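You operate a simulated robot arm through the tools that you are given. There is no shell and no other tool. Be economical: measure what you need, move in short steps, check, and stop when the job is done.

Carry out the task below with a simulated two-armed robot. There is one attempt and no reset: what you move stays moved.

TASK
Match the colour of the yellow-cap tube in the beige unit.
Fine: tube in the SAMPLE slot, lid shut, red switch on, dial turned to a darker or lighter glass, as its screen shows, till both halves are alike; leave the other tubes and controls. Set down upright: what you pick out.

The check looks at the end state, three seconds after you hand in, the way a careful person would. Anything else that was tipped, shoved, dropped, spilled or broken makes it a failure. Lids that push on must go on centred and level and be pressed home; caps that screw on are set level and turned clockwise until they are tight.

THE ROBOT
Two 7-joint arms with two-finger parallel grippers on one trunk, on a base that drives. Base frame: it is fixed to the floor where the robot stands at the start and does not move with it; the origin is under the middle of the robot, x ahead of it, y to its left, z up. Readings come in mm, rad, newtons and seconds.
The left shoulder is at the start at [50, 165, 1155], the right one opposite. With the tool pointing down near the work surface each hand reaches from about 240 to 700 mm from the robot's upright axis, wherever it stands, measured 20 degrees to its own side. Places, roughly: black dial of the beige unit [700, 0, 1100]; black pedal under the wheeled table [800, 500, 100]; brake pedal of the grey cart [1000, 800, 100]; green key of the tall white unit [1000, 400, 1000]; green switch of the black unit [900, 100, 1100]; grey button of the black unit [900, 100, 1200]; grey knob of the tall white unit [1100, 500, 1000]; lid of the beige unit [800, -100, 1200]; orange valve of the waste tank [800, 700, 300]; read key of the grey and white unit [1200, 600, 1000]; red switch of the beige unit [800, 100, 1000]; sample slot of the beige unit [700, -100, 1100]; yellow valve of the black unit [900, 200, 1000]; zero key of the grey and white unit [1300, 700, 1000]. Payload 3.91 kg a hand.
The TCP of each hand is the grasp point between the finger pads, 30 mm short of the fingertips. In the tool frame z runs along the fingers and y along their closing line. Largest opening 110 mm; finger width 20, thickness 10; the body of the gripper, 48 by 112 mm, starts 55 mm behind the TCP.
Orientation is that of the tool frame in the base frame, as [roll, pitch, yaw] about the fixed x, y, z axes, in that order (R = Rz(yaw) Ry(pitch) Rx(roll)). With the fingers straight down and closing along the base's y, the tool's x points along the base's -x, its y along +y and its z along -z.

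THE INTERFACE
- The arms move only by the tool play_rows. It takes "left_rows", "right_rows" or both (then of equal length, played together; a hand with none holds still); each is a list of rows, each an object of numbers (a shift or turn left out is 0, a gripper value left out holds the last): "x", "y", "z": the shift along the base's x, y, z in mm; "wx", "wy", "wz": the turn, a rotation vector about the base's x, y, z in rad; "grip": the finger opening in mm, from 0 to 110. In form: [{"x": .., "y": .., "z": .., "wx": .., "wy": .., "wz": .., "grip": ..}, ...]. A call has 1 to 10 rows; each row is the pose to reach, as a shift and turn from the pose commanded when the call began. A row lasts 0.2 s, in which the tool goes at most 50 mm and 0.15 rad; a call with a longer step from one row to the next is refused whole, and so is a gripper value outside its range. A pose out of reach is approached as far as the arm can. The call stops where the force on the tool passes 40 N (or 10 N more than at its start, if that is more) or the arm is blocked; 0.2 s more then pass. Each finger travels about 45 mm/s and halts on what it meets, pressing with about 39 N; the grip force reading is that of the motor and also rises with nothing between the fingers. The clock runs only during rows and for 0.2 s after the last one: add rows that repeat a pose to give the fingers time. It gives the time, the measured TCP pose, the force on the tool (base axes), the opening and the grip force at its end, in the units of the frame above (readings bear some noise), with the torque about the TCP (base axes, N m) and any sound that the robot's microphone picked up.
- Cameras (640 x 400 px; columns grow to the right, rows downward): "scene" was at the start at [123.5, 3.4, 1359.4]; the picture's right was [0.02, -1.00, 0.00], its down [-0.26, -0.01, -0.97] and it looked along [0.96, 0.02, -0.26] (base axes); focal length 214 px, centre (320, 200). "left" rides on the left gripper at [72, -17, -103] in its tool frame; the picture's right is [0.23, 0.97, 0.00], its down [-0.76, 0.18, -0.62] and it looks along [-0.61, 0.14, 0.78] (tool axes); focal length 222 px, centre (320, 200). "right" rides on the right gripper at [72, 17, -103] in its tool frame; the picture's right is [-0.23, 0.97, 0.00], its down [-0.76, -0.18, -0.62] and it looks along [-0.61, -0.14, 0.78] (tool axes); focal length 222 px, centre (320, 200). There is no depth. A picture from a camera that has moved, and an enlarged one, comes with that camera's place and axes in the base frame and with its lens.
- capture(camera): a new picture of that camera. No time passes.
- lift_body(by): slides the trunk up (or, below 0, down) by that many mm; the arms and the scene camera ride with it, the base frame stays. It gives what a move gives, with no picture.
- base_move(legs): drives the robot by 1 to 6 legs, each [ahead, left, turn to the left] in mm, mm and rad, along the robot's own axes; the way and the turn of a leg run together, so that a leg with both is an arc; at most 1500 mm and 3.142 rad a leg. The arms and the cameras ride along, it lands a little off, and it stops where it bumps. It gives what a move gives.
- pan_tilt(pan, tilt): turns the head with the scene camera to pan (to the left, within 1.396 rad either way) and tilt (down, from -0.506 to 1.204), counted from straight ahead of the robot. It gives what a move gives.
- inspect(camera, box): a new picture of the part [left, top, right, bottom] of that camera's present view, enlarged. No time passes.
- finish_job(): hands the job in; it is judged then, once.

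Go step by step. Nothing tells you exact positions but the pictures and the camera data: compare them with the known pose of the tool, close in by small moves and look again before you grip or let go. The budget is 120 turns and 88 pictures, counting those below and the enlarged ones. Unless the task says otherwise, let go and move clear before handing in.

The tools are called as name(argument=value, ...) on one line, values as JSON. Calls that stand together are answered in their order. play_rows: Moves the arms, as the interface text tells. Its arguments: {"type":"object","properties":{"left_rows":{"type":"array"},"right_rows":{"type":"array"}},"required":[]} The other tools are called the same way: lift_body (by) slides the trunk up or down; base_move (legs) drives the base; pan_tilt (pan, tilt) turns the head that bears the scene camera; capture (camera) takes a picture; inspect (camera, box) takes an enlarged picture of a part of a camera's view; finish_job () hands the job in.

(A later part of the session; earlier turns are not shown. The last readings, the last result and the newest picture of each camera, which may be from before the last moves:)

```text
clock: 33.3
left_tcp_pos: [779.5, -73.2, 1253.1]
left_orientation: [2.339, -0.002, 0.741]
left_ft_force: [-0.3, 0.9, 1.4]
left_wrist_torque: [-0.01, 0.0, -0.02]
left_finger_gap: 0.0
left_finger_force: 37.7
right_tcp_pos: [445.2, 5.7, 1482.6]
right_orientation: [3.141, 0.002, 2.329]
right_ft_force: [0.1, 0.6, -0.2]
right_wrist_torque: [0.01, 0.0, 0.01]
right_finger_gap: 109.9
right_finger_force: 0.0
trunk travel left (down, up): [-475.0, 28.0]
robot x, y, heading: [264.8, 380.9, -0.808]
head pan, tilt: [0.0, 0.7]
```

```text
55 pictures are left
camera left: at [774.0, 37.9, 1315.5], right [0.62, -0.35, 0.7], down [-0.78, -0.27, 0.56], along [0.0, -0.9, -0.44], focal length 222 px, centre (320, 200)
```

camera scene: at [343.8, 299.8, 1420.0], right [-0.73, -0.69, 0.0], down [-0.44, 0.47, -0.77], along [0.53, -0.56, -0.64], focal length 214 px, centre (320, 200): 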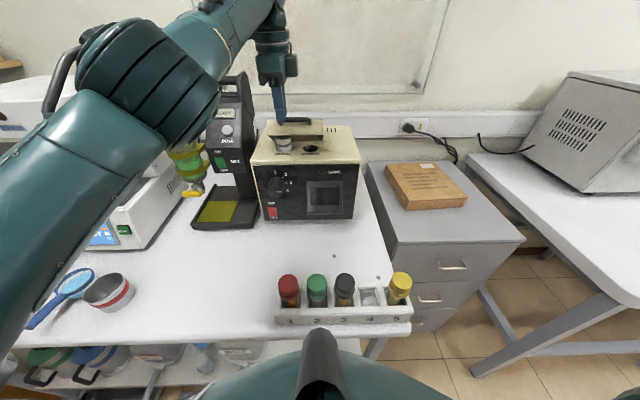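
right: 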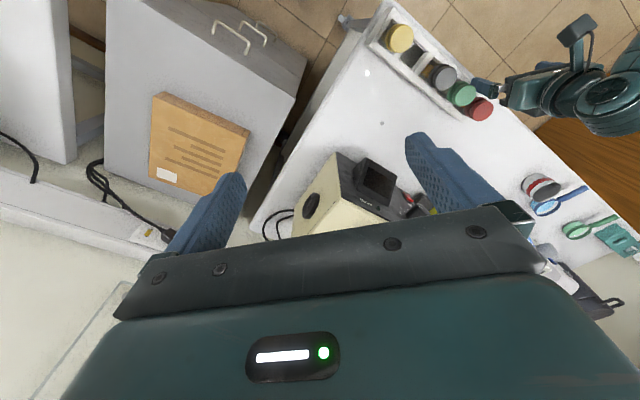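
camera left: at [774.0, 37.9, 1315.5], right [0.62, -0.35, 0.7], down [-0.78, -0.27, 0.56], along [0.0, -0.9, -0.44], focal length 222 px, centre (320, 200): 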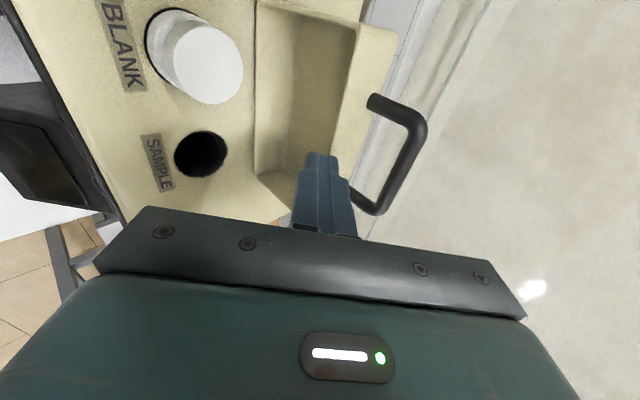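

The lid is now about 60° open with my tips against its inner side. I'll push on forward in small steps.

play_rows(left_rows=[{"x": 7, "y": -7.2}, {"x": 14, "y": -14.5}, {"x": 21, "y": -21.7, "z": -3}, {"x": 28, "y": -29, "z": -6}])

capture(camera="left")

```text
clock: 34.2
left_tcp_pos: [797.5, -90.7, 1252.0]
left_orientation: [2.35, 0.0, 0.74]
left_ft_force: [-18.0, 26.6, 6.9]
left_wrist_torque: [0.36, 0.15, 0.37]
left_finger_gap: 0.0
left_finger_force: 37.3
right_tcp_pos: [441.7, 12.7, 1484.1]
right_orientation: [-3.14, 0.006, 2.332]
right_ft_force: [-0.5, -0.2, 0.2]
right_wrist_torque: [-0.01, 0.02, -0.01]
right_finger_gap: 110.0
right_finger_force: 0.1
trunk travel left (down, up): [-475.0, 28.0]
robot x, y, heading: [261.1, 382.0, -0.814]
head pan, tilt: [0.0, 0.7]
stopped in row 4 (left hand): the force on the tool passed its limit at 48 N (the readings are from after the stop); the commanded pose is now the measured one
```

```text
54 pictures are left
camera left: at [792.0, 19.4, 1314.2], right [0.63, -0.35, 0.69], down [-0.78, -0.28, 0.56], along [-0.01, -0.89, -0.45], focal length 222 px, centre (320, 200)
```

left: 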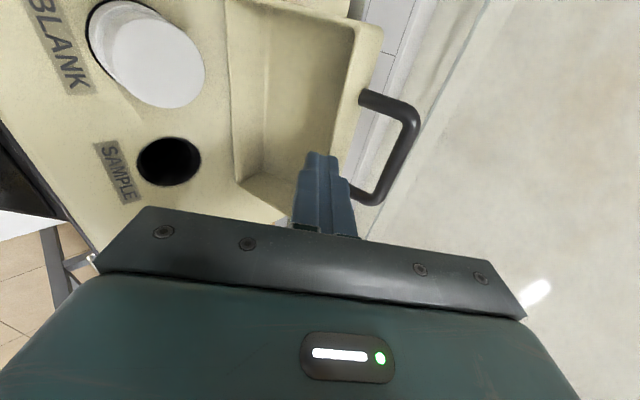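

It reached its stop, fully open. I'll draw the left hand well back and up to the left, and check that the lid stays.

play_rows(left_rows=[{"x": -20, "y": 21}, {"x": -40, "y": 42, "z": 10}, {"x": -55, "y": 75, "z": 30}, {"x": -60, "y": 115, "z": 50}, {"x": -60, "y": 155, "z": 70}, {"x": -50, "y": 200, "z": 80}])

capture(camera="scene")

inspect(camera="scene", box=[270, 250, 430, 340])

```text
clock: 35.6
left_tcp_pos: [750.7, 104.2, 1327.2]
left_orientation: [2.352, -0.001, 0.741]
left_ft_force: [-0.4, 0.7, -0.1]
left_wrist_torque: [0.01, 0.0, -0.05]
left_finger_gap: 0.0
left_finger_force: 37.6
right_tcp_pos: [445.4, 8.0, 1483.8]
right_orientation: [-3.14, 0.003, 2.33]
right_ft_force: [0.4, -0.2, -0.4]
right_wrist_torque: [-0.04, 0.03, 0.03]
right_finger_gap: 110.2
right_finger_force: 0.1
trunk travel left (down, up): [-475.0, 28.0]
robot x, y, heading: [265.8, 379.1, -0.812]
head pan, tilt: [0.0, 0.7]
```

```text
53 pictures are left
camera scene: at [343.0, 300.2, 1420.0], right [-0.72, -0.69, 0.0], down [-0.44, 0.47, -0.77], along [0.53, -0.56, -0.64], focal length 214 px, centre (320, 200)
```

scene: 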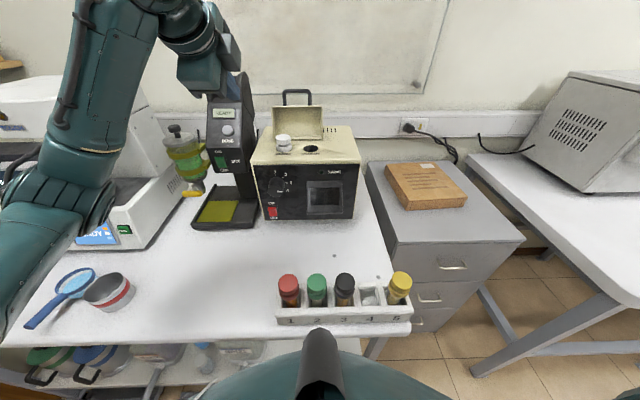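

```text
4.00 times, centred on (350, 295) of scene
camera zoom: at [343.0, 300.2, 1420.0], right [-0.72, -0.69, 0.0], down [-0.44, 0.47, -0.77], along [0.53, -0.56, -0.64], focal length 858 px, centre (200, -180)
```

zoom: 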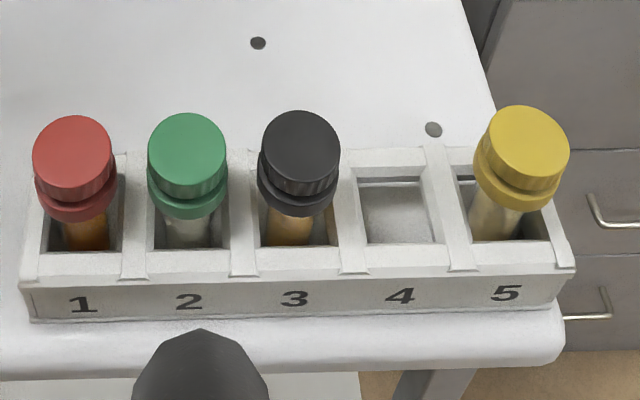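

The lid stands open by itself. Now the right hand goes over the yellow tube, with fingers opened to 80.

play_rows(right_rows=[{"x": -9, "y": 2, "z": -45, "grip": 80}, {"x": -18, "y": 4, "z": -90}, {"x": -27, "y": 6, "z": -135}, {"x": -36, "y": 8, "z": -180}, {"x": -45, "y": 10, "z": -225}, {"x": -54, "y": 12, "z": -270}, {"x": -63, "y": 14, "z": -315}, {"x": -69.6, "y": 15.1, "z": -350}])

capture(camera="right")

capture(camera="scene")

```text
clock: 37.5
left_tcp_pos: [749.3, 101.0, 1326.8]
left_orientation: [2.354, -0.002, 0.74]
left_ft_force: [0.5, 0.3, 0.1]
left_wrist_torque: [0.01, -0.02, 0.02]
left_finger_gap: 0.0
left_finger_force: 37.4
right_tcp_pos: [373.7, 22.3, 1131.6]
right_orientation: [3.138, 0.003, 2.331]
right_ft_force: [-0.3, -0.4, 0.3]
right_wrist_torque: [0.03, 0.02, -0.01]
right_finger_gap: 80.1
right_finger_force: 0.1
trunk travel left (down, up): [-475.0, 28.0]
robot x, y, heading: [263.3, 380.1, -0.812]
head pan, tilt: [0.0, 0.7]
```

```text
51 pictures are left
camera right: at [335.2, 86.0, 1235.7], right [0.86, 0.51, 0.0], down [0.39, -0.67, 0.63], along [0.32, -0.54, -0.78], focal length 222 px, centre (320, 200)
```

right: 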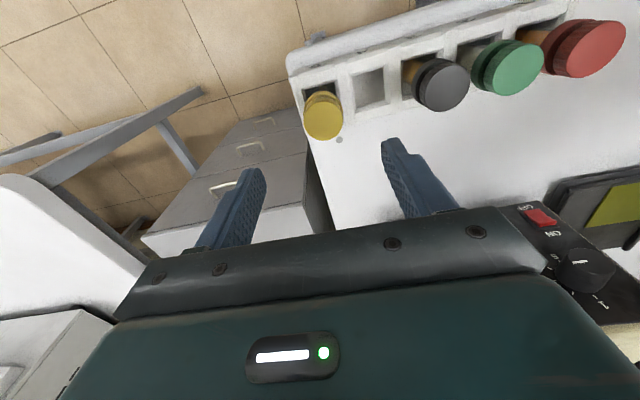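

```text
50 pictures are left
camera scene: at [342.3, 298.4, 1420.0], right [-0.72, -0.69, 0.0], down [-0.44, 0.47, -0.76], along [0.53, -0.55, -0.64], focal length 214 px, centre (320, 200)
```

scene: 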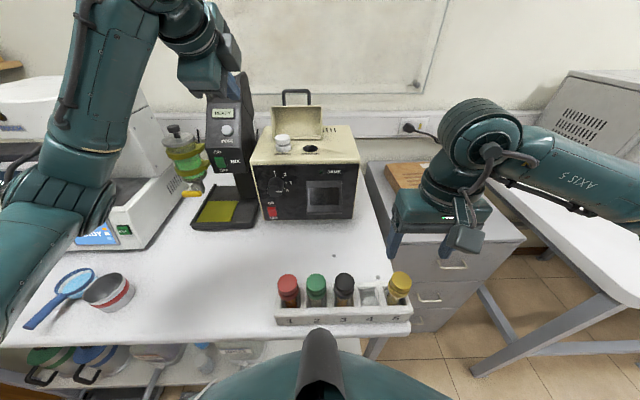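

Cap centre triangulates to about [373, 33, 1029]; I'll centre over it and descend to just above the cap.

play_rows(right_rows=[{"x": -0.5, "y": 10.7, "z": -20}, {"x": -0.5, "y": 10.7, "z": -54}])

capture(camera="right")

inspect(camera="scene", box=[330, 200, 490, 330])

```text
clock: 38.0
left_tcp_pos: [750.0, 101.3, 1326.4]
left_orientation: [2.355, -0.001, 0.74]
left_ft_force: [-0.9, -0.2, 0.4]
left_wrist_torque: [0.01, 0.01, -0.01]
left_finger_gap: 0.0
left_finger_force: 37.6
right_tcp_pos: [373.9, 32.2, 1079.1]
right_orientation: [3.14, 0.003, 2.329]
right_ft_force: [0.8, 0.0, -0.3]
right_wrist_torque: [0.01, -0.01, -0.02]
right_finger_gap: 80.0
right_finger_force: 0.1
trunk travel left (down, up): [-475.0, 28.0]
robot x, y, heading: [263.2, 382.4, -0.812]
head pan, tilt: [0.0, 0.7]
```

```text
49 pictures are left
camera right: at [335.8, 96.8, 1181.9], right [0.86, 0.51, 0.0], down [0.39, -0.67, 0.63], along [0.32, -0.54, -0.78], focal length 222 px, centre (320, 200)
```

right: 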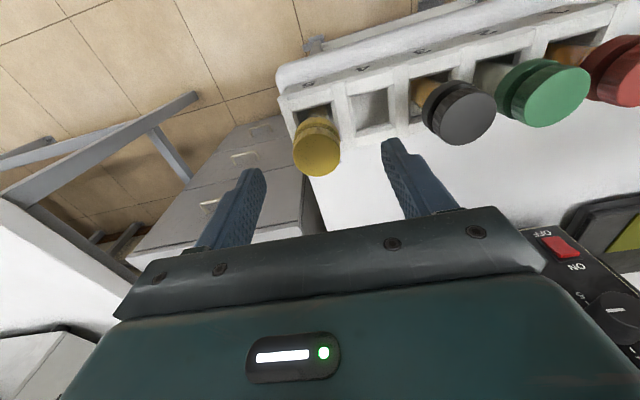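

```text
3.08 times, centred on (410, 265) of scene
camera zoom: at [342.4, 298.3, 1420.0], right [-0.72, -0.69, 0.0], down [-0.44, 0.47, -0.76], along [0.53, -0.55, -0.64], focal length 660 px, centre (43, 0)
```

zoom: 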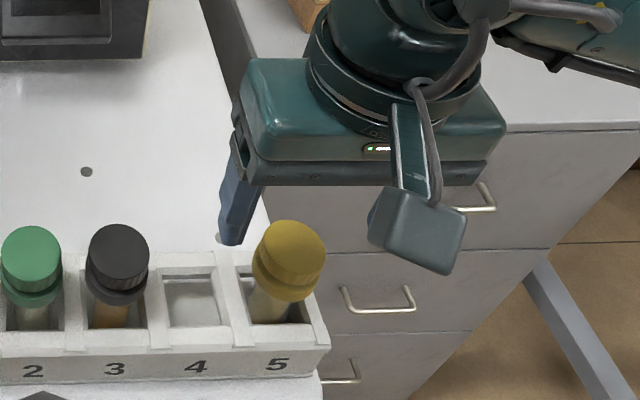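

Alignment is within a few mm. I'll nudge 2 mm forward, descend to cap height and look once before closing.

play_rows(right_rows=[{"x": 2.5, "y": -0.4, "z": -18}, {"x": 2.5, "y": -0.4, "z": -36}, {"x": 2.5, "y": -0.4, "z": -52}])

inspect(camera="scene", box=[330, 220, 490, 340])

capture(camera="right")

```text
clock: 38.9
left_tcp_pos: [750.6, 102.4, 1325.9]
left_orientation: [2.355, -0.004, 0.74]
left_ft_force: [0.3, -1.9, 0.7]
left_wrist_torque: [0.03, -0.01, 0.0]
left_finger_gap: 0.1
left_finger_force: 36.9
right_tcp_pos: [377.0, 30.1, 1025.8]
right_orientation: [3.141, 0.003, 2.331]
right_ft_force: [0.6, 0.3, -0.4]
right_wrist_torque: [0.01, 0.0, -0.03]
right_finger_gap: 80.1
right_finger_force: 0.0
trunk travel left (down, up): [-475.0, 28.0]
robot x, y, heading: [259.4, 382.6, -0.81]
head pan, tilt: [0.0, 0.7]
```

```text
3.33 times, centred on (410, 280) of scene
camera zoom: at [342.5, 298.5, 1420.0], right [-0.72, -0.69, 0.0], down [-0.44, 0.47, -0.76], along [0.53, -0.55, -0.64], focal length 715 px, centre (20, -67)
```

zoom: 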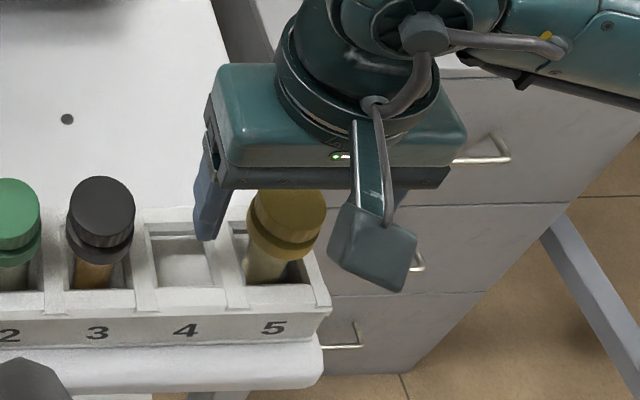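

```text
46 pictures are left
camera right: at [338.5, 95.6, 1130.2], right [0.86, 0.51, 0.0], down [0.39, -0.67, 0.62], along [0.32, -0.54, -0.78], focal length 222 px, centre (320, 200)
```

right: 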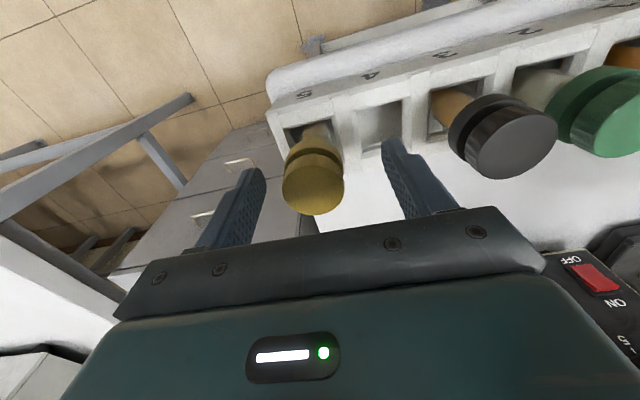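

Comparing cap size and parallax, the cap top is lower (about z 998) and about 16 mm further forward and 8 mm right of my centre. I'll shift over it at this height and check again.

play_rows(right_rows=[{"x": 2.6, "y": -8.5}, {"x": 5.2, "y": -17.1}])

capture(camera="right")

inspect(camera="scene", box=[330, 220, 490, 340])

```text
clock: 39.5
left_tcp_pos: [751.3, 101.4, 1326.8]
left_orientation: [2.354, -0.001, 0.74]
left_ft_force: [-0.3, 0.7, 0.0]
left_wrist_torque: [0.0, 0.0, -0.02]
left_finger_gap: 0.0
left_finger_force: 37.9
right_tcp_pos: [383.2, 14.1, 1027.4]
right_orientation: [3.138, 0.004, 2.332]
right_ft_force: [0.3, -0.6, -1.1]
right_wrist_torque: [0.02, 0.0, -0.01]
right_finger_gap: 80.5
right_finger_force: 0.1
trunk travel left (down, up): [-475.0, 28.0]
robot x, y, heading: [262.1, 379.3, -0.809]
head pan, tilt: [0.0, 0.7]
```

```text
45 pictures are left
camera right: at [343.7, 78.2, 1130.2], right [0.86, 0.51, 0.0], down [0.39, -0.67, 0.62], along [0.32, -0.54, -0.78], focal length 222 px, centre (320, 200)
```

right: 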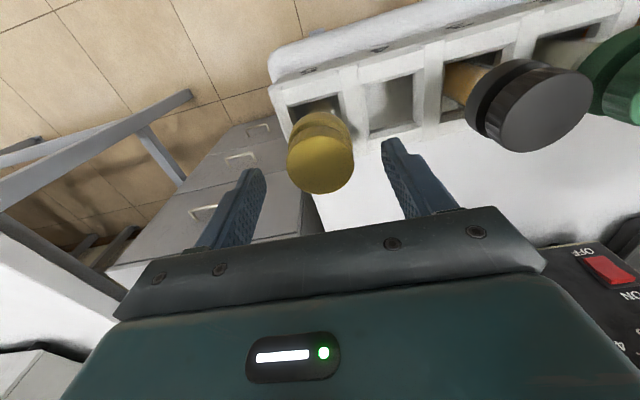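

```text
3.33 times, centred on (410, 280) of scene
camera zoom: at [342.5, 298.6, 1419.9], right [-0.72, -0.69, 0.0], down [-0.44, 0.47, -0.76], along [0.53, -0.55, -0.64], focal length 715 px, centre (20, -67)
```

zoom: 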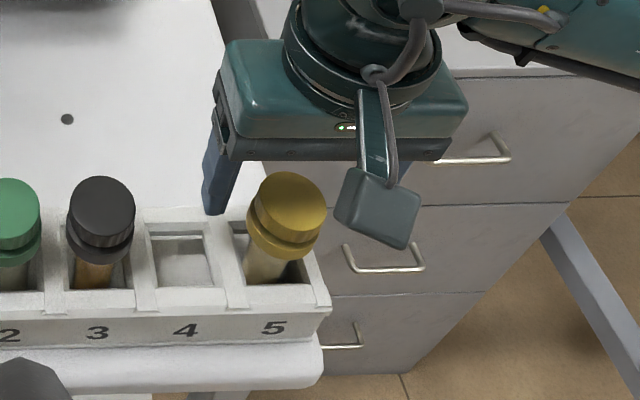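

Best joint fit: cap top at about z 1010, with centre 4 mm back and 3.5 mm left. I'll correct, descend 27 mm and close lightly to feel the cap.

play_rows(right_rows=[{"x": -0.3, "y": 5.3}, {"x": -0.3, "y": 5.3, "z": -14}, {"x": -0.3, "y": 5.3, "z": -27}])

capture(camera="right")

inspect(camera="scene", box=[330, 230, 470, 330])

```text
clock: 40.2
left_tcp_pos: [751.0, 103.3, 1325.4]
left_orientation: [2.354, -0.001, 0.739]
left_ft_force: [-0.6, 0.3, -0.4]
left_wrist_torque: [0.01, 0.02, -0.01]
left_finger_gap: 0.1
left_finger_force: 37.6
right_tcp_pos: [383.1, 20.9, 1000.4]
right_orientation: [3.14, 0.002, 2.335]
right_ft_force: [0.1, 0.2, -0.7]
right_wrist_torque: [0.0, -0.01, 0.03]
right_finger_gap: 79.9
right_finger_force: 0.1
trunk travel left (down, up): [-475.0, 28.0]
robot x, y, heading: [261.3, 381.3, -0.813]
head pan, tilt: [0.0, 0.7]
```

```text
43 pictures are left
camera right: at [343.3, 83.6, 1103.5], right [0.86, 0.51, 0.0], down [0.4, -0.67, 0.62], along [0.32, -0.54, -0.78], focal length 222 px, centre (320, 200)
```

right: 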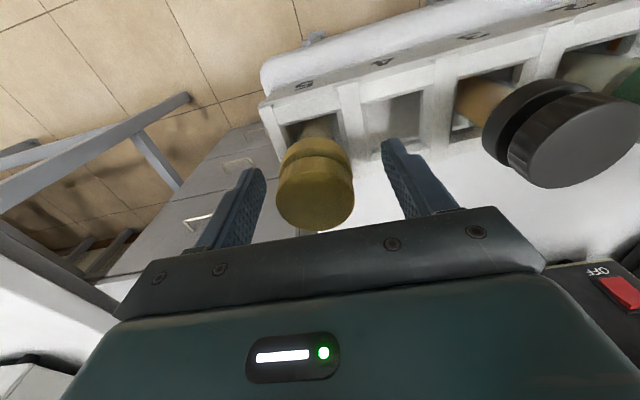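

```text
4.00 times, centred on (400, 280) of scene
camera zoom: at [342.5, 298.6, 1420.0], right [-0.72, -0.69, 0.0], down [-0.44, 0.47, -0.76], along [0.53, -0.55, -0.64], focal length 858 px, centre (0, -120)
```

zoom: 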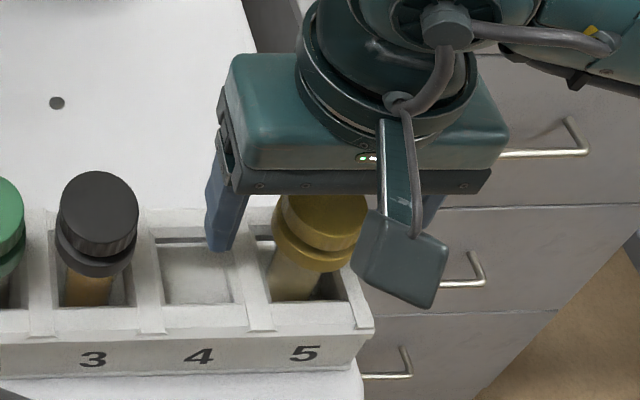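

The cap now sits centred between the fingers (about 40 mm wide). I'll nudge 3 mm back and close.

play_rows(right_rows=[{"x": -2, "y": 2.2}, {"x": -2, "y": 2.2, "grip": 30}, {"x": -2, "y": 2.2}, {"x": -2, "y": 2.2}, {"x": -2, "y": 2.2}])

capture(camera="right")

```text
clock: 41.5
left_tcp_pos: [750.9, 102.0, 1325.6]
left_orientation: [2.355, -0.002, 0.741]
left_ft_force: [-0.2, -0.3, -0.2]
left_wrist_torque: [0.02, 0.0, -0.01]
left_finger_gap: 0.0
left_finger_force: 37.8
right_tcp_pos: [380.5, 22.5, 1000.6]
right_orientation: [-3.141, 0.001, 2.333]
right_ft_force: [-0.3, -0.9, -0.7]
right_wrist_torque: [0.0, 0.01, 0.0]
right_finger_gap: 40.4
right_finger_force: 39.1
trunk travel left (down, up): [-475.0, 28.0]
robot x, y, heading: [261.2, 382.1, -0.815]
head pan, tilt: [0.0, 0.7]
```

```text
41 pictures are left
camera right: at [341.5, 85.6, 1103.4], right [0.86, 0.51, 0.0], down [0.39, -0.67, 0.62], along [0.32, -0.54, -0.78], focal length 222 px, centre (320, 200)
```

right: 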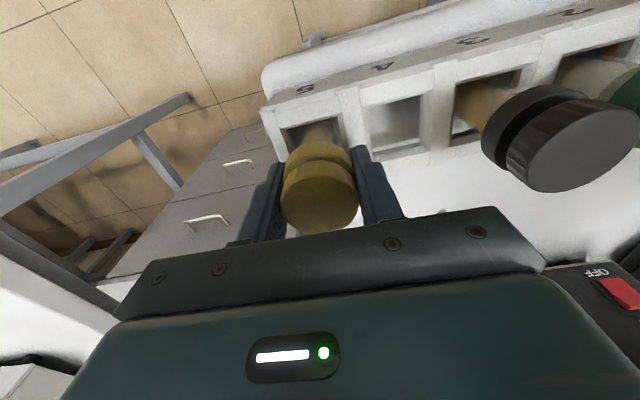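

Gripped at 40 mm. I'll lift straight up and check that the tube hangs upright.

play_rows(right_rows=[{"z": 30}, {"z": 60}, {"z": 100}, {"z": 140}, {"z": 180}, {"z": 220}])

capture(camera="scene")

capture(camera="right")

```text
clock: 42.9
left_tcp_pos: [750.7, 101.9, 1326.7]
left_orientation: [2.354, -0.002, 0.741]
left_ft_force: [0.1, 0.2, 0.1]
left_wrist_torque: [0.03, 0.01, -0.02]
left_finger_gap: 0.1
left_finger_force: 38.0
right_tcp_pos: [379.7, 21.1, 1220.7]
right_orientation: [3.141, 0.001, 2.333]
right_ft_force: [0.5, -0.2, 0.4]
right_wrist_torque: [0.0, 0.03, 0.01]
right_finger_gap: 40.8
right_finger_force: 38.6
trunk travel left (down, up): [-475.0, 28.0]
robot x, y, heading: [263.0, 382.8, -0.813]
head pan, tilt: [0.0, 0.7]
```

```text
40 pictures are left
camera scene: at [342.4, 299.0, 1419.9], right [-0.72, -0.69, 0.0], down [-0.44, 0.47, -0.77], along [0.53, -0.55, -0.64], focal length 214 px, centre (320, 200)
```

scene: 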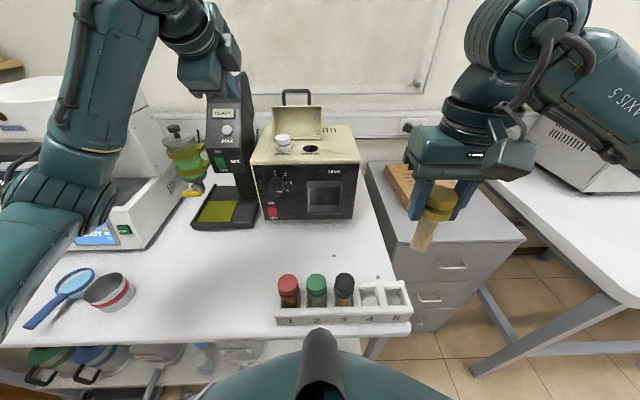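

```text
39 pictures are left
camera right: at [340.6, 85.4, 1323.8], right [0.86, 0.51, 0.0], down [0.4, -0.67, 0.62], along [0.32, -0.54, -0.78], focal length 222 px, centre (320, 200)
```

right: 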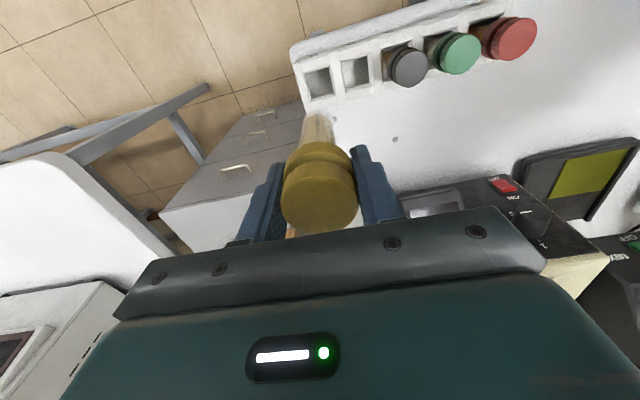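

The tube hangs with its foot swung about 0.2 rad towards me, so I'll tilt the hand to make it upright. Next I'll draw the left hand back, raise the trunk its last 28 mm and bring the tube in front of the unit. The SAMPLE hole triangulates to about [743, -82], with its top at about z 1145.

lift_body(by=27)

play_rows(left_rows=[{"x": -11, "y": 23}, {"x": -22, "y": 46}, {"x": -33, "y": 70}, {"x": -44, "y": 92}, {"x": -54, "y": 114}, {"x": -54, "y": 114}, {"x": -54, "y": 114}, {"x": -54, "y": 114}], right_rows=[{"wx": -0.0725, "wy": -0.069, "z": 5}, {"wx": -0.145, "wy": -0.138, "z": 10}, {"x": 40, "y": -8, "z": 15, "wx": -0.145, "wy": -0.138}, {"x": 85, "y": -16, "z": 15, "wx": -0.145, "wy": -0.138}, {"x": 130, "y": -24, "z": 15, "wx": -0.145, "wy": -0.138}, {"x": 175, "y": -32, "z": 15, "wx": -0.145, "wy": -0.138}, {"x": 220, "y": -40, "z": 15, "wx": -0.145, "wy": -0.138}, {"x": 250, "y": -48, "z": 15, "wx": -0.145, "wy": -0.138}])

capture(camera="scene")

capture(camera="right")

```text
clock: 43.6
left_tcp_pos: [751.3, 101.4, 1353.7]
left_orientation: [2.355, -0.001, 0.739]
left_ft_force: [0.3, 0.1, 0.2]
left_wrist_torque: [-0.01, -0.03, -0.01]
left_finger_gap: 0.2
left_finger_force: 37.7
right_tcp_pos: [379.7, 20.2, 1246.7]
right_orientation: [3.14, 0.002, 2.332]
right_ft_force: [-0.6, -0.4, -1.3]
right_wrist_torque: [-0.02, 0.0, 0.01]
right_finger_gap: 40.4
right_finger_force: 38.7
trunk travel left (down, up): [-502.0, 1.0]
robot x, y, heading: [262.5, 376.5, -0.813]
head pan, tilt: [0.0, 0.7]
```

```text
clock: 45.4
left_tcp_pos: [697.1, 216.5, 1353.4]
left_orientation: [2.354, -0.003, 0.741]
left_ft_force: [0.8, -0.2, 0.4]
left_wrist_torque: [0.0, 0.0, -0.02]
left_finger_gap: 0.0
left_finger_force: 38.1
right_tcp_pos: [631.1, -28.1, 1262.1]
right_orientation: [3.141, 0.202, 2.332]
right_ft_force: [0.4, 0.4, -1.3]
right_wrist_torque: [0.03, 0.04, -0.01]
right_finger_gap: 40.6
right_finger_force: 39.1
trunk travel left (down, up): [-502.0, 1.0]
robot x, y, heading: [262.2, 380.3, -0.815]
head pan, tilt: [0.0, 0.7]
```

```text
38 pictures are left
camera scene: at [343.1, 298.6, 1446.9], right [-0.72, -0.69, 0.0], down [-0.44, 0.47, -0.76], along [0.53, -0.55, -0.64], focal length 214 px, centre (320, 200)
```

scene: 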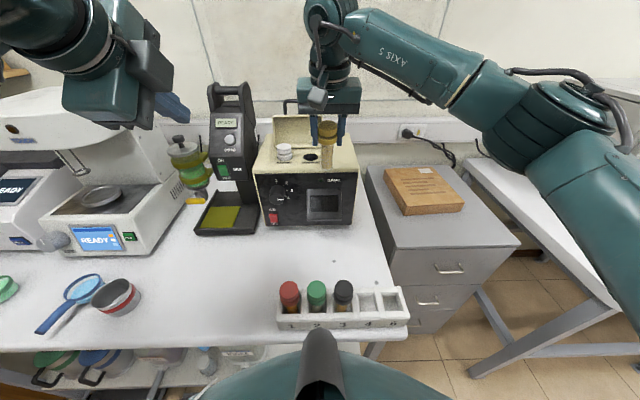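

```text
37 pictures are left
camera right: at [578.0, 50.0, 1347.9], right [0.86, 0.51, 0.05], down [0.3, -0.57, 0.76], along [0.42, -0.64, -0.64], focal length 222 px, centre (320, 200)
```

right: 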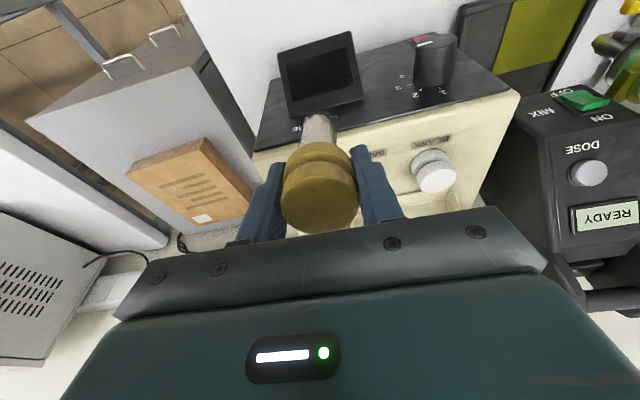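

Reach is fine so far. I'll check the tube's uprightness in an enlarged view.

inspect(camera="scene", box=[250, 90, 390, 190])

```text
4.00 times, centred on (320, 140) of scene
camera zoom: at [343.1, 298.6, 1446.9], right [-0.72, -0.69, 0.0], down [-0.44, 0.47, -0.76], along [0.53, -0.55, -0.64], focal length 858 px, centre (320, 440)
```

zoom: 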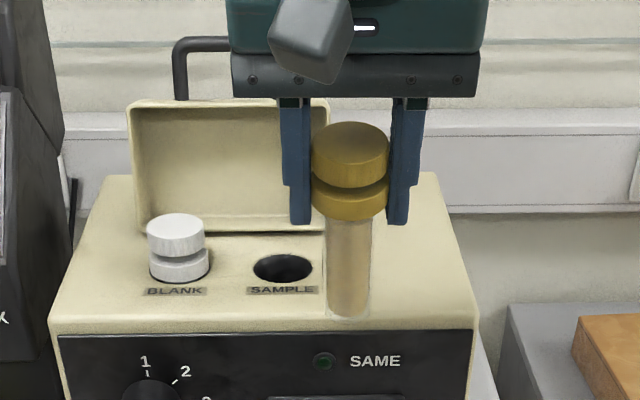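

The tube looks upright within a few degrees. I'll carry it over the SAMPLE hole at this height.

play_rows(right_rows=[{"x": 28, "y": -13}, {"x": 56, "y": -26}, {"x": 84, "y": -40}, {"x": 111, "y": -53}])

inspect(camera="scene", box=[250, 90, 390, 190])

capture(camera="right")

capture(camera="left")

```text
clock: 46.4
left_tcp_pos: [697.2, 214.1, 1352.8]
left_orientation: [2.356, 0.0, 0.742]
left_ft_force: [0.7, 0.2, -1.6]
left_wrist_torque: [0.03, 0.02, -0.04]
left_finger_gap: 0.0
left_finger_force: 38.0
right_tcp_pos: [704.7, -63.1, 1252.0]
right_orientation: [3.14, 0.204, 2.333]
right_ft_force: [0.2, -0.2, -1.5]
right_wrist_torque: [-0.03, 0.03, 0.02]
right_finger_gap: 40.5
right_finger_force: 38.6
right hand out of reach, approached as far as the arm can: row 3, 4
trunk travel left (down, up): [-502.0, 1.0]
robot x, y, heading: [262.5, 376.3, -0.808]
head pan, tilt: [0.0, 0.7]
```

```text
4.00 times, centred on (320, 140) of scene
camera zoom: at [342.4, 297.5, 1446.9], right [-0.73, -0.69, 0.0], down [-0.44, 0.47, -0.76], along [0.53, -0.55, -0.64], focal length 858 px, centre (320, 440)
```

zoom: 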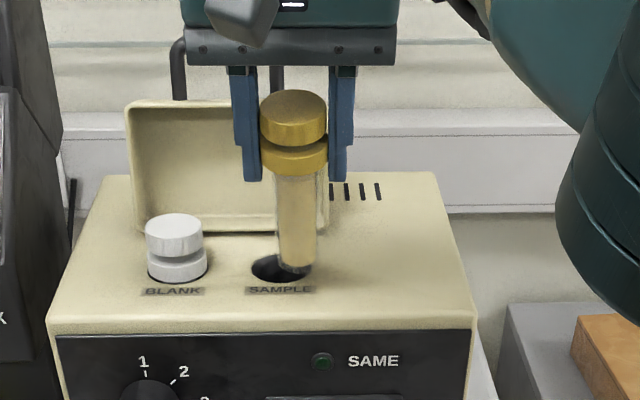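

```text
34 pictures are left
camera right: at [653.1, 14.0, 1338.9], right [0.86, 0.51, 0.05], down [0.3, -0.57, 0.76], along [0.42, -0.64, -0.64], focal length 222 px, centre (320, 200)
```

right: 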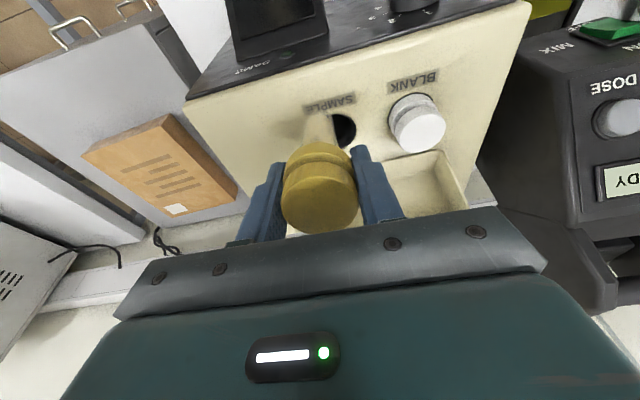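

```text
33 pictures are left
camera left: at [691.6, 325.6, 1415.6], right [0.63, -0.36, 0.69], down [-0.78, -0.28, 0.56], along [-0.01, -0.89, -0.45], focal length 222 px, centre (320, 200)
```

left: 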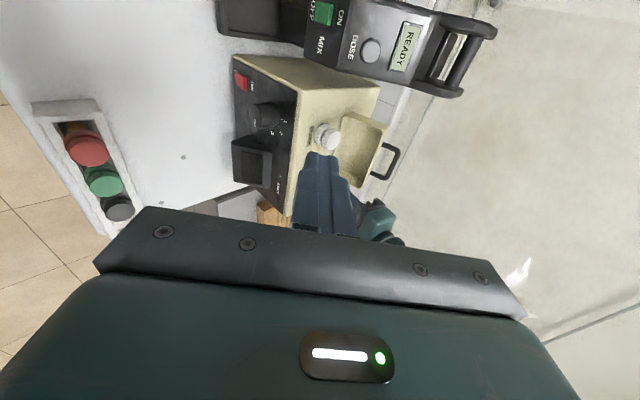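

The right arm falls 40 mm short. Sliding the base left will line the right shoulder up with the hole; I'll look at the floor and shelf on my left first.

pan_tilt(pan=0.8, tilt=0.85)

capture(camera="scene")

```text
clock: 47.5
left_tcp_pos: [696.0, 215.3, 1353.1]
left_orientation: [2.354, -0.003, 0.74]
left_ft_force: [-0.3, 0.5, 0.0]
left_wrist_torque: [0.02, 0.0, 0.02]
left_finger_gap: 0.0
left_finger_force: 37.5
right_tcp_pos: [705.7, -63.5, 1251.9]
right_orientation: [3.139, 0.203, 2.332]
right_ft_force: [0.5, 0.1, -0.6]
right_wrist_torque: [0.05, 0.01, 0.02]
right_finger_gap: 40.6
right_finger_force: 39.0
trunk travel left (down, up): [-502.0, 1.0]
robot x, y, heading: [259.3, 378.0, -0.813]
head pan, tilt: [0.799, 0.85]
```

```text
32 pictures are left
camera scene: at [362.2, 359.2, 1434.7], right [-0.01, -1.0, 0.0], down [-0.75, 0.01, -0.66], along [0.66, -0.01, -0.75], focal length 214 px, centre (320, 200)
```

scene: 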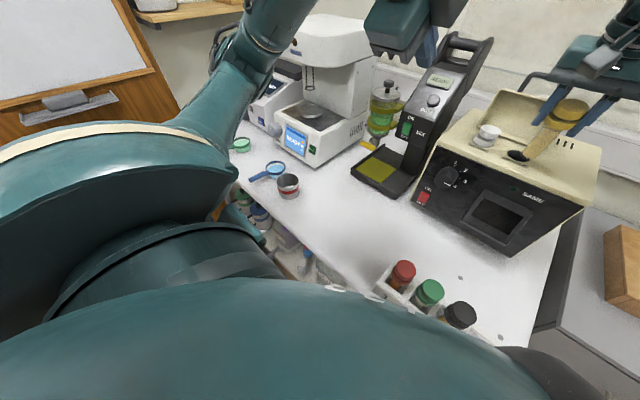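

Nothing protrudes along the table's front that I can see. I'll pull both hands back from the unit, then slide left 150 mm.

play_rows(right_rows=[{"x": -28, "y": 26}, {"x": -56, "y": 52}, {"x": -80, "y": 76}, {"x": -100, "y": 100}], left_rows=[{"x": -17, "y": 18}, {"x": -34, "y": 36}, {"x": -51, "y": 54}, {"x": -69, "y": 72}])

base_move(legs=[[0, 150, 0]])

pan_tilt(pan=-0.1, tilt=0.7)

capture(camera="scene")

```text
clock: 48.5
left_tcp_pos: [627.6, 291.0, 1352.8]
left_orientation: [2.352, -0.002, 0.74]
left_ft_force: [-0.3, 0.6, -0.7]
left_wrist_torque: [-0.03, 0.02, -0.01]
left_finger_gap: 0.0
left_finger_force: 37.9
right_tcp_pos: [604.4, 38.2, 1253.6]
right_orientation: [3.14, 0.204, 2.33]
right_ft_force: [0.6, -0.4, -1.0]
right_wrist_torque: [-0.01, 0.0, 0.0]
right_finger_gap: 40.5
right_finger_force: 39.2
trunk travel left (down, up): [-502.0, 1.0]
robot x, y, heading: [264.5, 382.6, -0.807]
head pan, tilt: [0.799, 0.85]
```

```text
clock: 50.1
left_tcp_pos: [694.2, 351.6, 1352.4]
left_orientation: [2.353, -0.004, 0.736]
left_ft_force: [0.7, 0.1, 0.3]
left_wrist_torque: [0.02, 0.0, 0.03]
left_finger_gap: 0.1
left_finger_force: 37.3
right_tcp_pos: [669.9, 101.4, 1252.2]
right_orientation: [3.141, 0.202, 2.325]
right_ft_force: [-1.0, -0.3, -0.8]
right_wrist_torque: [0.03, -0.01, 0.0]
right_finger_gap: 40.7
right_finger_force: 39.0
trunk travel left (down, up): [-502.0, 1.0]
robot x, y, heading: [332.9, 445.1, -0.819]
head pan, tilt: [0.799, 0.85]
stopped in leg 1: the robot was blocked; the commanded pose is now the measured one
```

```text
clock: 51.3
left_tcp_pos: [694.6, 351.5, 1353.9]
left_orientation: [2.355, -0.002, 0.734]
left_ft_force: [0.0, -0.2, 0.5]
left_wrist_torque: [0.03, 0.0, 0.01]
left_finger_gap: 0.0
left_finger_force: 37.7
right_tcp_pos: [670.0, 101.9, 1251.9]
right_orientation: [-3.141, 0.202, 2.326]
right_ft_force: [0.4, -0.1, -1.1]
right_wrist_torque: [0.0, 0.01, 0.01]
right_finger_gap: 40.8
right_finger_force: 38.5
trunk travel left (down, up): [-502.0, 1.0]
robot x, y, heading: [331.9, 445.1, -0.816]
head pan, tilt: [-0.099, 0.7]
```

```text
31 pictures are left
camera scene: at [402.7, 358.4, 1446.9], right [-0.79, -0.61, 0.0], down [-0.39, 0.51, -0.76], along [0.47, -0.61, -0.64], focal length 214 px, centre (320, 200)
```

scene: 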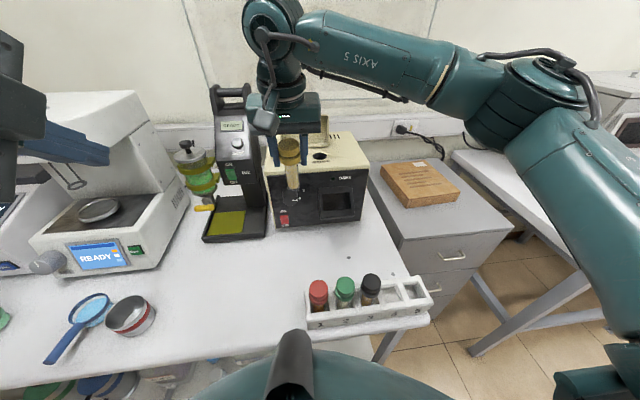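

The base stopped after about 93 mm, which should still help. Tilting the hand a bit more forward also gains reach, since the hole is wider than the tube. I'll approach to about 40 mm short and check.

play_rows(right_rows=[{"x": -10.6, "y": -23.7, "z": 3, "wx": -0.0728, "wy": -0.0685}, {"x": -22, "y": -48.2, "z": 6, "wx": -0.1456, "wy": -0.137}, {"x": -32.6, "y": -71.8, "z": 6, "wx": -0.1456, "wy": -0.137}, {"x": -5.2, "y": -101, "z": 6, "wx": -0.1456, "wy": -0.137}, {"x": 22.2, "y": -130.1, "z": 6, "wx": -0.1456, "wy": -0.137}, {"x": 42.8, "y": -151.9, "z": 6, "wx": -0.1456, "wy": -0.137}])

inspect(camera="scene", box=[260, 100, 400, 200])

```text
clock: 52.7
left_tcp_pos: [695.6, 351.6, 1351.7]
left_orientation: [2.353, -0.001, 0.734]
left_ft_force: [-0.1, -0.5, 0.1]
left_wrist_torque: [0.0, -0.03, -0.02]
left_finger_gap: 0.0
left_finger_force: 38.0
right_tcp_pos: [713.9, -51.2, 1257.8]
right_orientation: [3.14, 0.403, 2.329]
right_ft_force: [0.8, -0.3, -0.5]
right_wrist_torque: [0.02, 0.04, -0.02]
right_finger_gap: 40.4
right_finger_force: 38.9
trunk travel left (down, up): [-502.0, 1.0]
robot x, y, heading: [327.1, 447.1, -0.814]
head pan, tilt: [-0.099, 0.7]
```

```text
4.00 times, centred on (330, 150) of scene
camera zoom: at [403.4, 358.3, 1446.9], right [-0.79, -0.61, 0.0], down [-0.39, 0.51, -0.76], along [0.47, -0.61, -0.64], focal length 858 px, centre (280, 400)
```

zoom: 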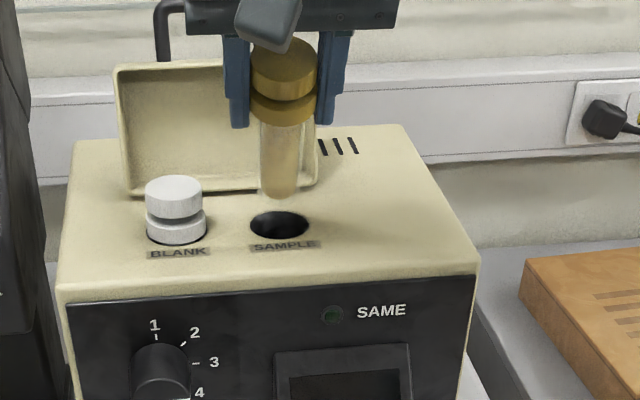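

Reached, and laterally lined up with the hole. I'll move about 20 mm further forward and lower to just above the hole, then check.

play_rows(right_rows=[{"x": 12.2, "y": -15.8}, {"x": 12.2, "y": -15.8, "z": -13}, {"x": 12.2, "y": -15.8, "z": -26}])

inspect(camera="scene", box=[280, 120, 380, 190])

inspect(camera="right", box=[220, 60, 460, 220])

```text
clock: 53.5
left_tcp_pos: [694.2, 351.6, 1352.5]
left_orientation: [2.354, -0.003, 0.736]
left_ft_force: [0.4, -0.9, -0.1]
left_wrist_torque: [0.02, 0.0, 0.01]
left_finger_gap: 0.0
left_finger_force: 38.0
right_tcp_pos: [727.0, -67.9, 1232.3]
right_orientation: [3.14, 0.402, 2.327]
right_ft_force: [0.7, -0.2, -0.8]
right_wrist_torque: [0.02, -0.02, -0.03]
right_finger_gap: 40.3
right_finger_force: 39.1
trunk travel left (down, up): [-502.0, 1.0]
robot x, y, heading: [330.7, 448.5, -0.816]
head pan, tilt: [-0.099, 0.7]
```

```text
5.71 times, centred on (330, 155) of scene
camera zoom: at [403.0, 358.1, 1446.9], right [-0.79, -0.61, 0.0], down [-0.39, 0.51, -0.76], along [0.47, -0.61, -0.64], focal length 1226 px, centre (263, 457)
```

zoom: 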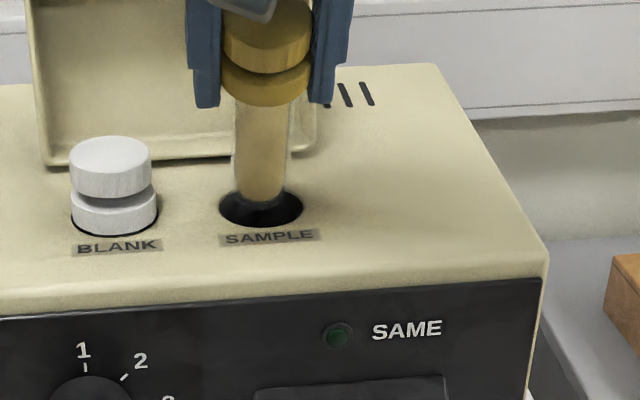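

```text
2.50 times, centred on (340, 140) of right
camera zoom: at [664.2, 22.3, 1298.6], right [0.85, 0.52, 0.09], down [0.18, -0.45, 0.87], along [0.49, -0.73, -0.48], focal length 555 px, centre (270, 350)
```

zoom: 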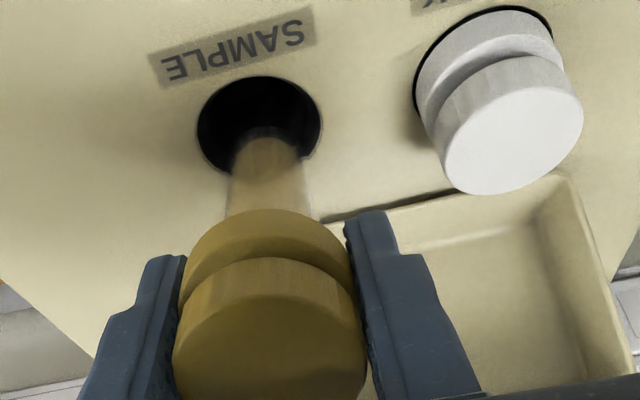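

The foot is just over the hole. I'll lower it in, straightening the tube gradually.

play_rows(right_rows=[{"z": -8}, {"x": 1.4, "y": -1.5, "z": -16}, {"x": 3.4, "y": -3.6, "z": -24, "wx": 0.036, "wy": 0.034}, {"x": 6.2, "y": -6.6, "z": -32, "wx": 0.073, "wy": 0.0685}])

inspect(camera="scene", box=[280, 120, 380, 190])

inspect(camera="right", box=[220, 60, 460, 220])

```text
clock: 54.5
left_tcp_pos: [691.4, 354.7, 1354.2]
left_orientation: [2.35, -0.001, 0.736]
left_ft_force: [0.5, -0.3, -0.3]
left_wrist_torque: [-0.03, -0.03, 0.01]
left_finger_gap: 0.0
left_finger_force: 37.2
right_tcp_pos: [729.2, -70.5, 1204.8]
right_orientation: [3.141, 0.307, 2.325]
right_ft_force: [-6.9, 3.2, 19.0]
right_wrist_torque: [-0.3, -0.29, -0.02]
right_finger_gap: 40.6
right_finger_force: 39.3
trunk travel left (down, up): [-502.0, 1.0]
robot x, y, heading: [326.9, 447.3, -0.819]
head pan, tilt: [-0.099, 0.7]
```

```text
5.71 times, centred on (330, 155) of scene
camera zoom: at [399.8, 361.1, 1447.5], right [-0.79, -0.61, 0.0], down [-0.39, 0.51, -0.77], along [0.47, -0.61, -0.64], focal length 1226 px, centre (263, 457)
```

zoom: 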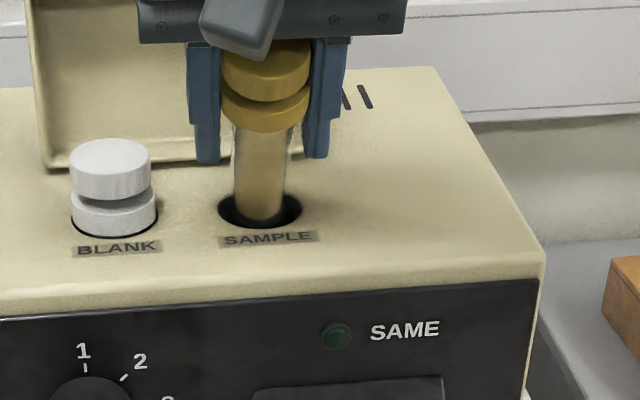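

```text
2.50 times, centred on (340, 140) of right
camera zoom: at [672.1, 13.7, 1280.7], right [0.86, 0.51, 0.07], down [0.24, -0.51, 0.82], along [0.46, -0.69, -0.56], focal length 555 px, centre (270, 350)
```

zoom: 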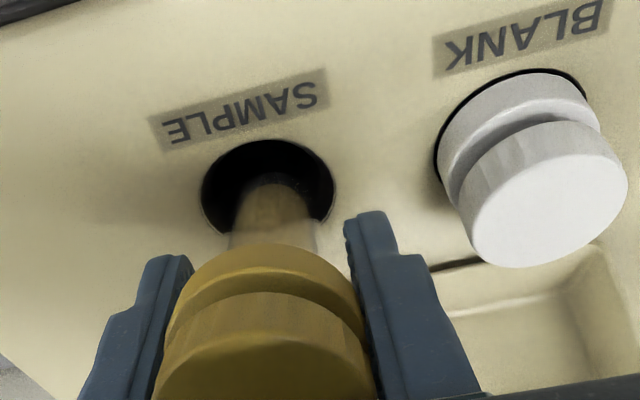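

There's contact about 10 mm in: the foot seems to press the far (+F) side of a step. I'll lift a little, shift 7 mm back towards me and lower again.

play_rows(right_rows=[{"z": 10}, {"x": -4.8, "y": 5.1, "z": 10}, {"x": -4.8, "y": 5.1, "z": 3}, {"x": -4.8, "y": 5.1, "z": -3}])

inspect(camera="right", box=[220, 60, 460, 220])

```text
clock: 55.5
left_tcp_pos: [693.3, 351.9, 1353.7]
left_orientation: [2.353, -0.003, 0.735]
left_ft_force: [0.0, 0.8, -0.3]
left_wrist_torque: [-0.01, 0.0, -0.03]
left_finger_gap: 0.0
left_finger_force: 38.1
right_tcp_pos: [725.9, -65.9, 1197.4]
right_orientation: [3.14, 0.302, 2.324]
right_ft_force: [-3.8, 3.2, 4.4]
right_wrist_torque: [0.02, 0.09, -0.04]
right_finger_gap: 40.3
right_finger_force: 39.0
trunk travel left (down, up): [-502.0, 1.0]
robot x, y, heading: [330.1, 447.0, -0.811]
head pan, tilt: [-0.099, 0.7]
```

```text
2.50 times, centred on (340, 140) of right
camera zoom: at [668.6, 17.6, 1275.0], right [0.86, 0.51, 0.07], down [0.24, -0.52, 0.82], along [0.45, -0.69, -0.57], focal length 555 px, centre (270, 350)
```

zoom: 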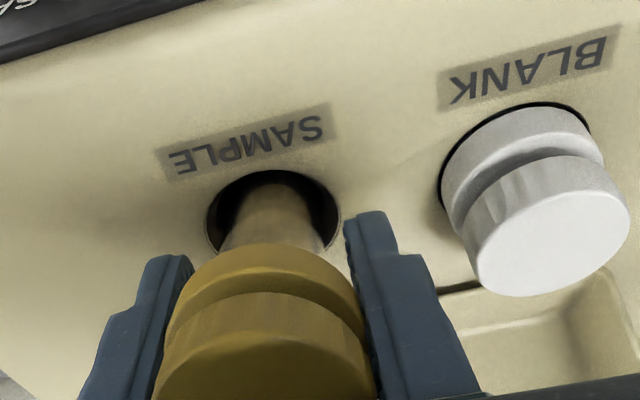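

It is sliding in with only light contact. I'll keep lowering with a slight correction.

play_rows(right_rows=[{"x": -1.4, "y": 1.5, "z": -5}, {"x": -1.4, "y": 1.5, "z": -10}, {"x": -1.4, "y": 1.5, "z": -14}])

inspect(camera="right", box=[220, 60, 460, 220])

inspect(camera="scene", box=[280, 120, 380, 190])

```text
clock: 56.3
left_tcp_pos: [692.5, 352.8, 1353.0]
left_orientation: [2.352, -0.001, 0.734]
left_ft_force: [0.4, -0.2, -0.5]
left_wrist_torque: [-0.01, 0.0, 0.0]
left_finger_gap: 0.1
left_finger_force: 37.2
right_tcp_pos: [726.0, -65.7, 1187.0]
right_orientation: [3.14, 0.309, 2.327]
right_ft_force: [-1.5, 0.3, 11.9]
right_wrist_torque: [-0.04, -0.01, -0.01]
right_finger_gap: 40.4
right_finger_force: 38.9
trunk travel left (down, up): [-502.0, 1.0]
robot x, y, heading: [328.3, 446.3, -0.817]
head pan, tilt: [-0.099, 0.7]
```

```text
2.50 times, centred on (340, 140) of right
camera zoom: at [667.6, 19.2, 1263.0], right [0.86, 0.51, 0.07], down [0.24, -0.51, 0.82], along [0.46, -0.69, -0.56], focal length 555 px, centre (270, 350)
```

zoom: 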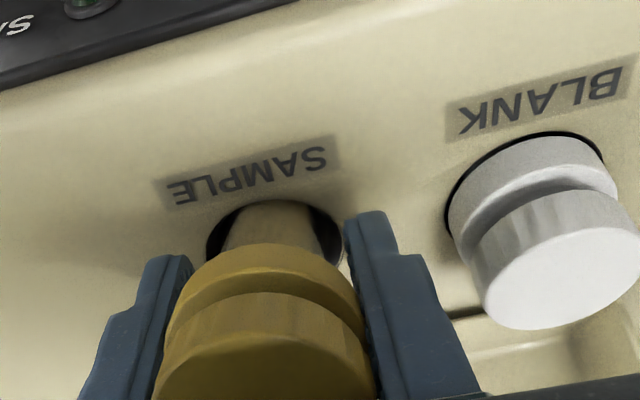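

```text
5.71 times, centred on (330, 155) of scene
camera zoom: at [401.3, 359.7, 1447.4], right [-0.79, -0.61, 0.0], down [-0.39, 0.51, -0.77], along [0.47, -0.61, -0.64], focal length 1226 px, centre (263, 457)
```

zoom: 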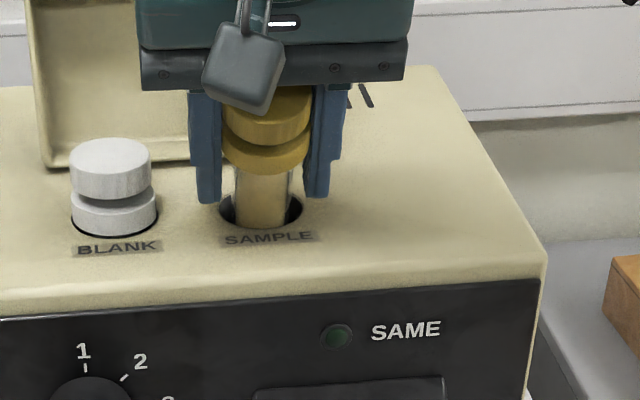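

The tube is now resting on the near lip while still slanted. I'll raise slightly, straighten it (cap forward 8 mm, tilt 0.1) and lower again.

play_rows(right_rows=[{"z": 6}, {"x": 2.7, "y": -2.9, "z": 6, "wx": 0.036, "wy": 0.034}, {"x": 5.5, "y": -5.8, "z": 6, "wx": 0.073, "wy": 0.0685}, {"x": 5.5, "y": -5.8, "z": 0, "wx": 0.073, "wy": 0.0685}, {"x": 5.5, "y": -5.8, "z": -6, "wx": 0.073, "wy": 0.0685}])

inspect(camera="right", box=[220, 60, 460, 220])

```text
clock: 57.5
left_tcp_pos: [692.6, 354.7, 1353.7]
left_orientation: [2.35, -0.002, 0.735]
left_ft_force: [0.2, 0.6, -0.5]
left_wrist_torque: [0.0, 0.01, 0.01]
left_finger_gap: 0.0
left_finger_force: 37.6
right_tcp_pos: [730.0, -71.3, 1182.9]
right_orientation: [3.138, 0.211, 2.327]
right_ft_force: [-4.2, 3.6, 20.5]
right_wrist_torque: [0.29, 0.28, -0.01]
right_finger_gap: 40.5
right_finger_force: 38.6
trunk travel left (down, up): [-502.0, 1.0]
robot x, y, heading: [328.8, 444.9, -0.821]
head pan, tilt: [-0.099, 0.7]
```

```text
2.50 times, centred on (340, 140) of right
camera zoom: at [677.7, 8.8, 1268.7], right [0.86, 0.51, 0.05], down [0.29, -0.57, 0.77], along [0.42, -0.65, -0.64], focal length 555 px, centre (270, 350)
```

zoom: 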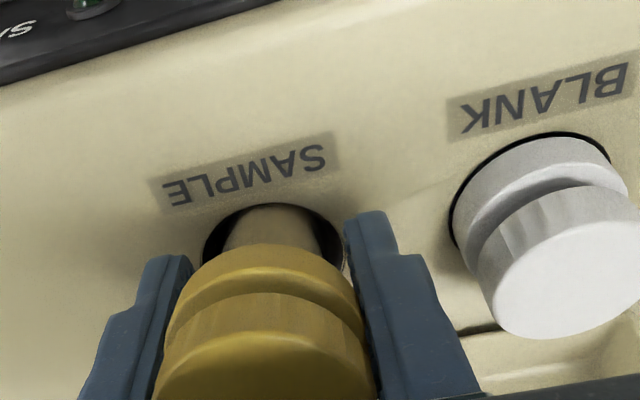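

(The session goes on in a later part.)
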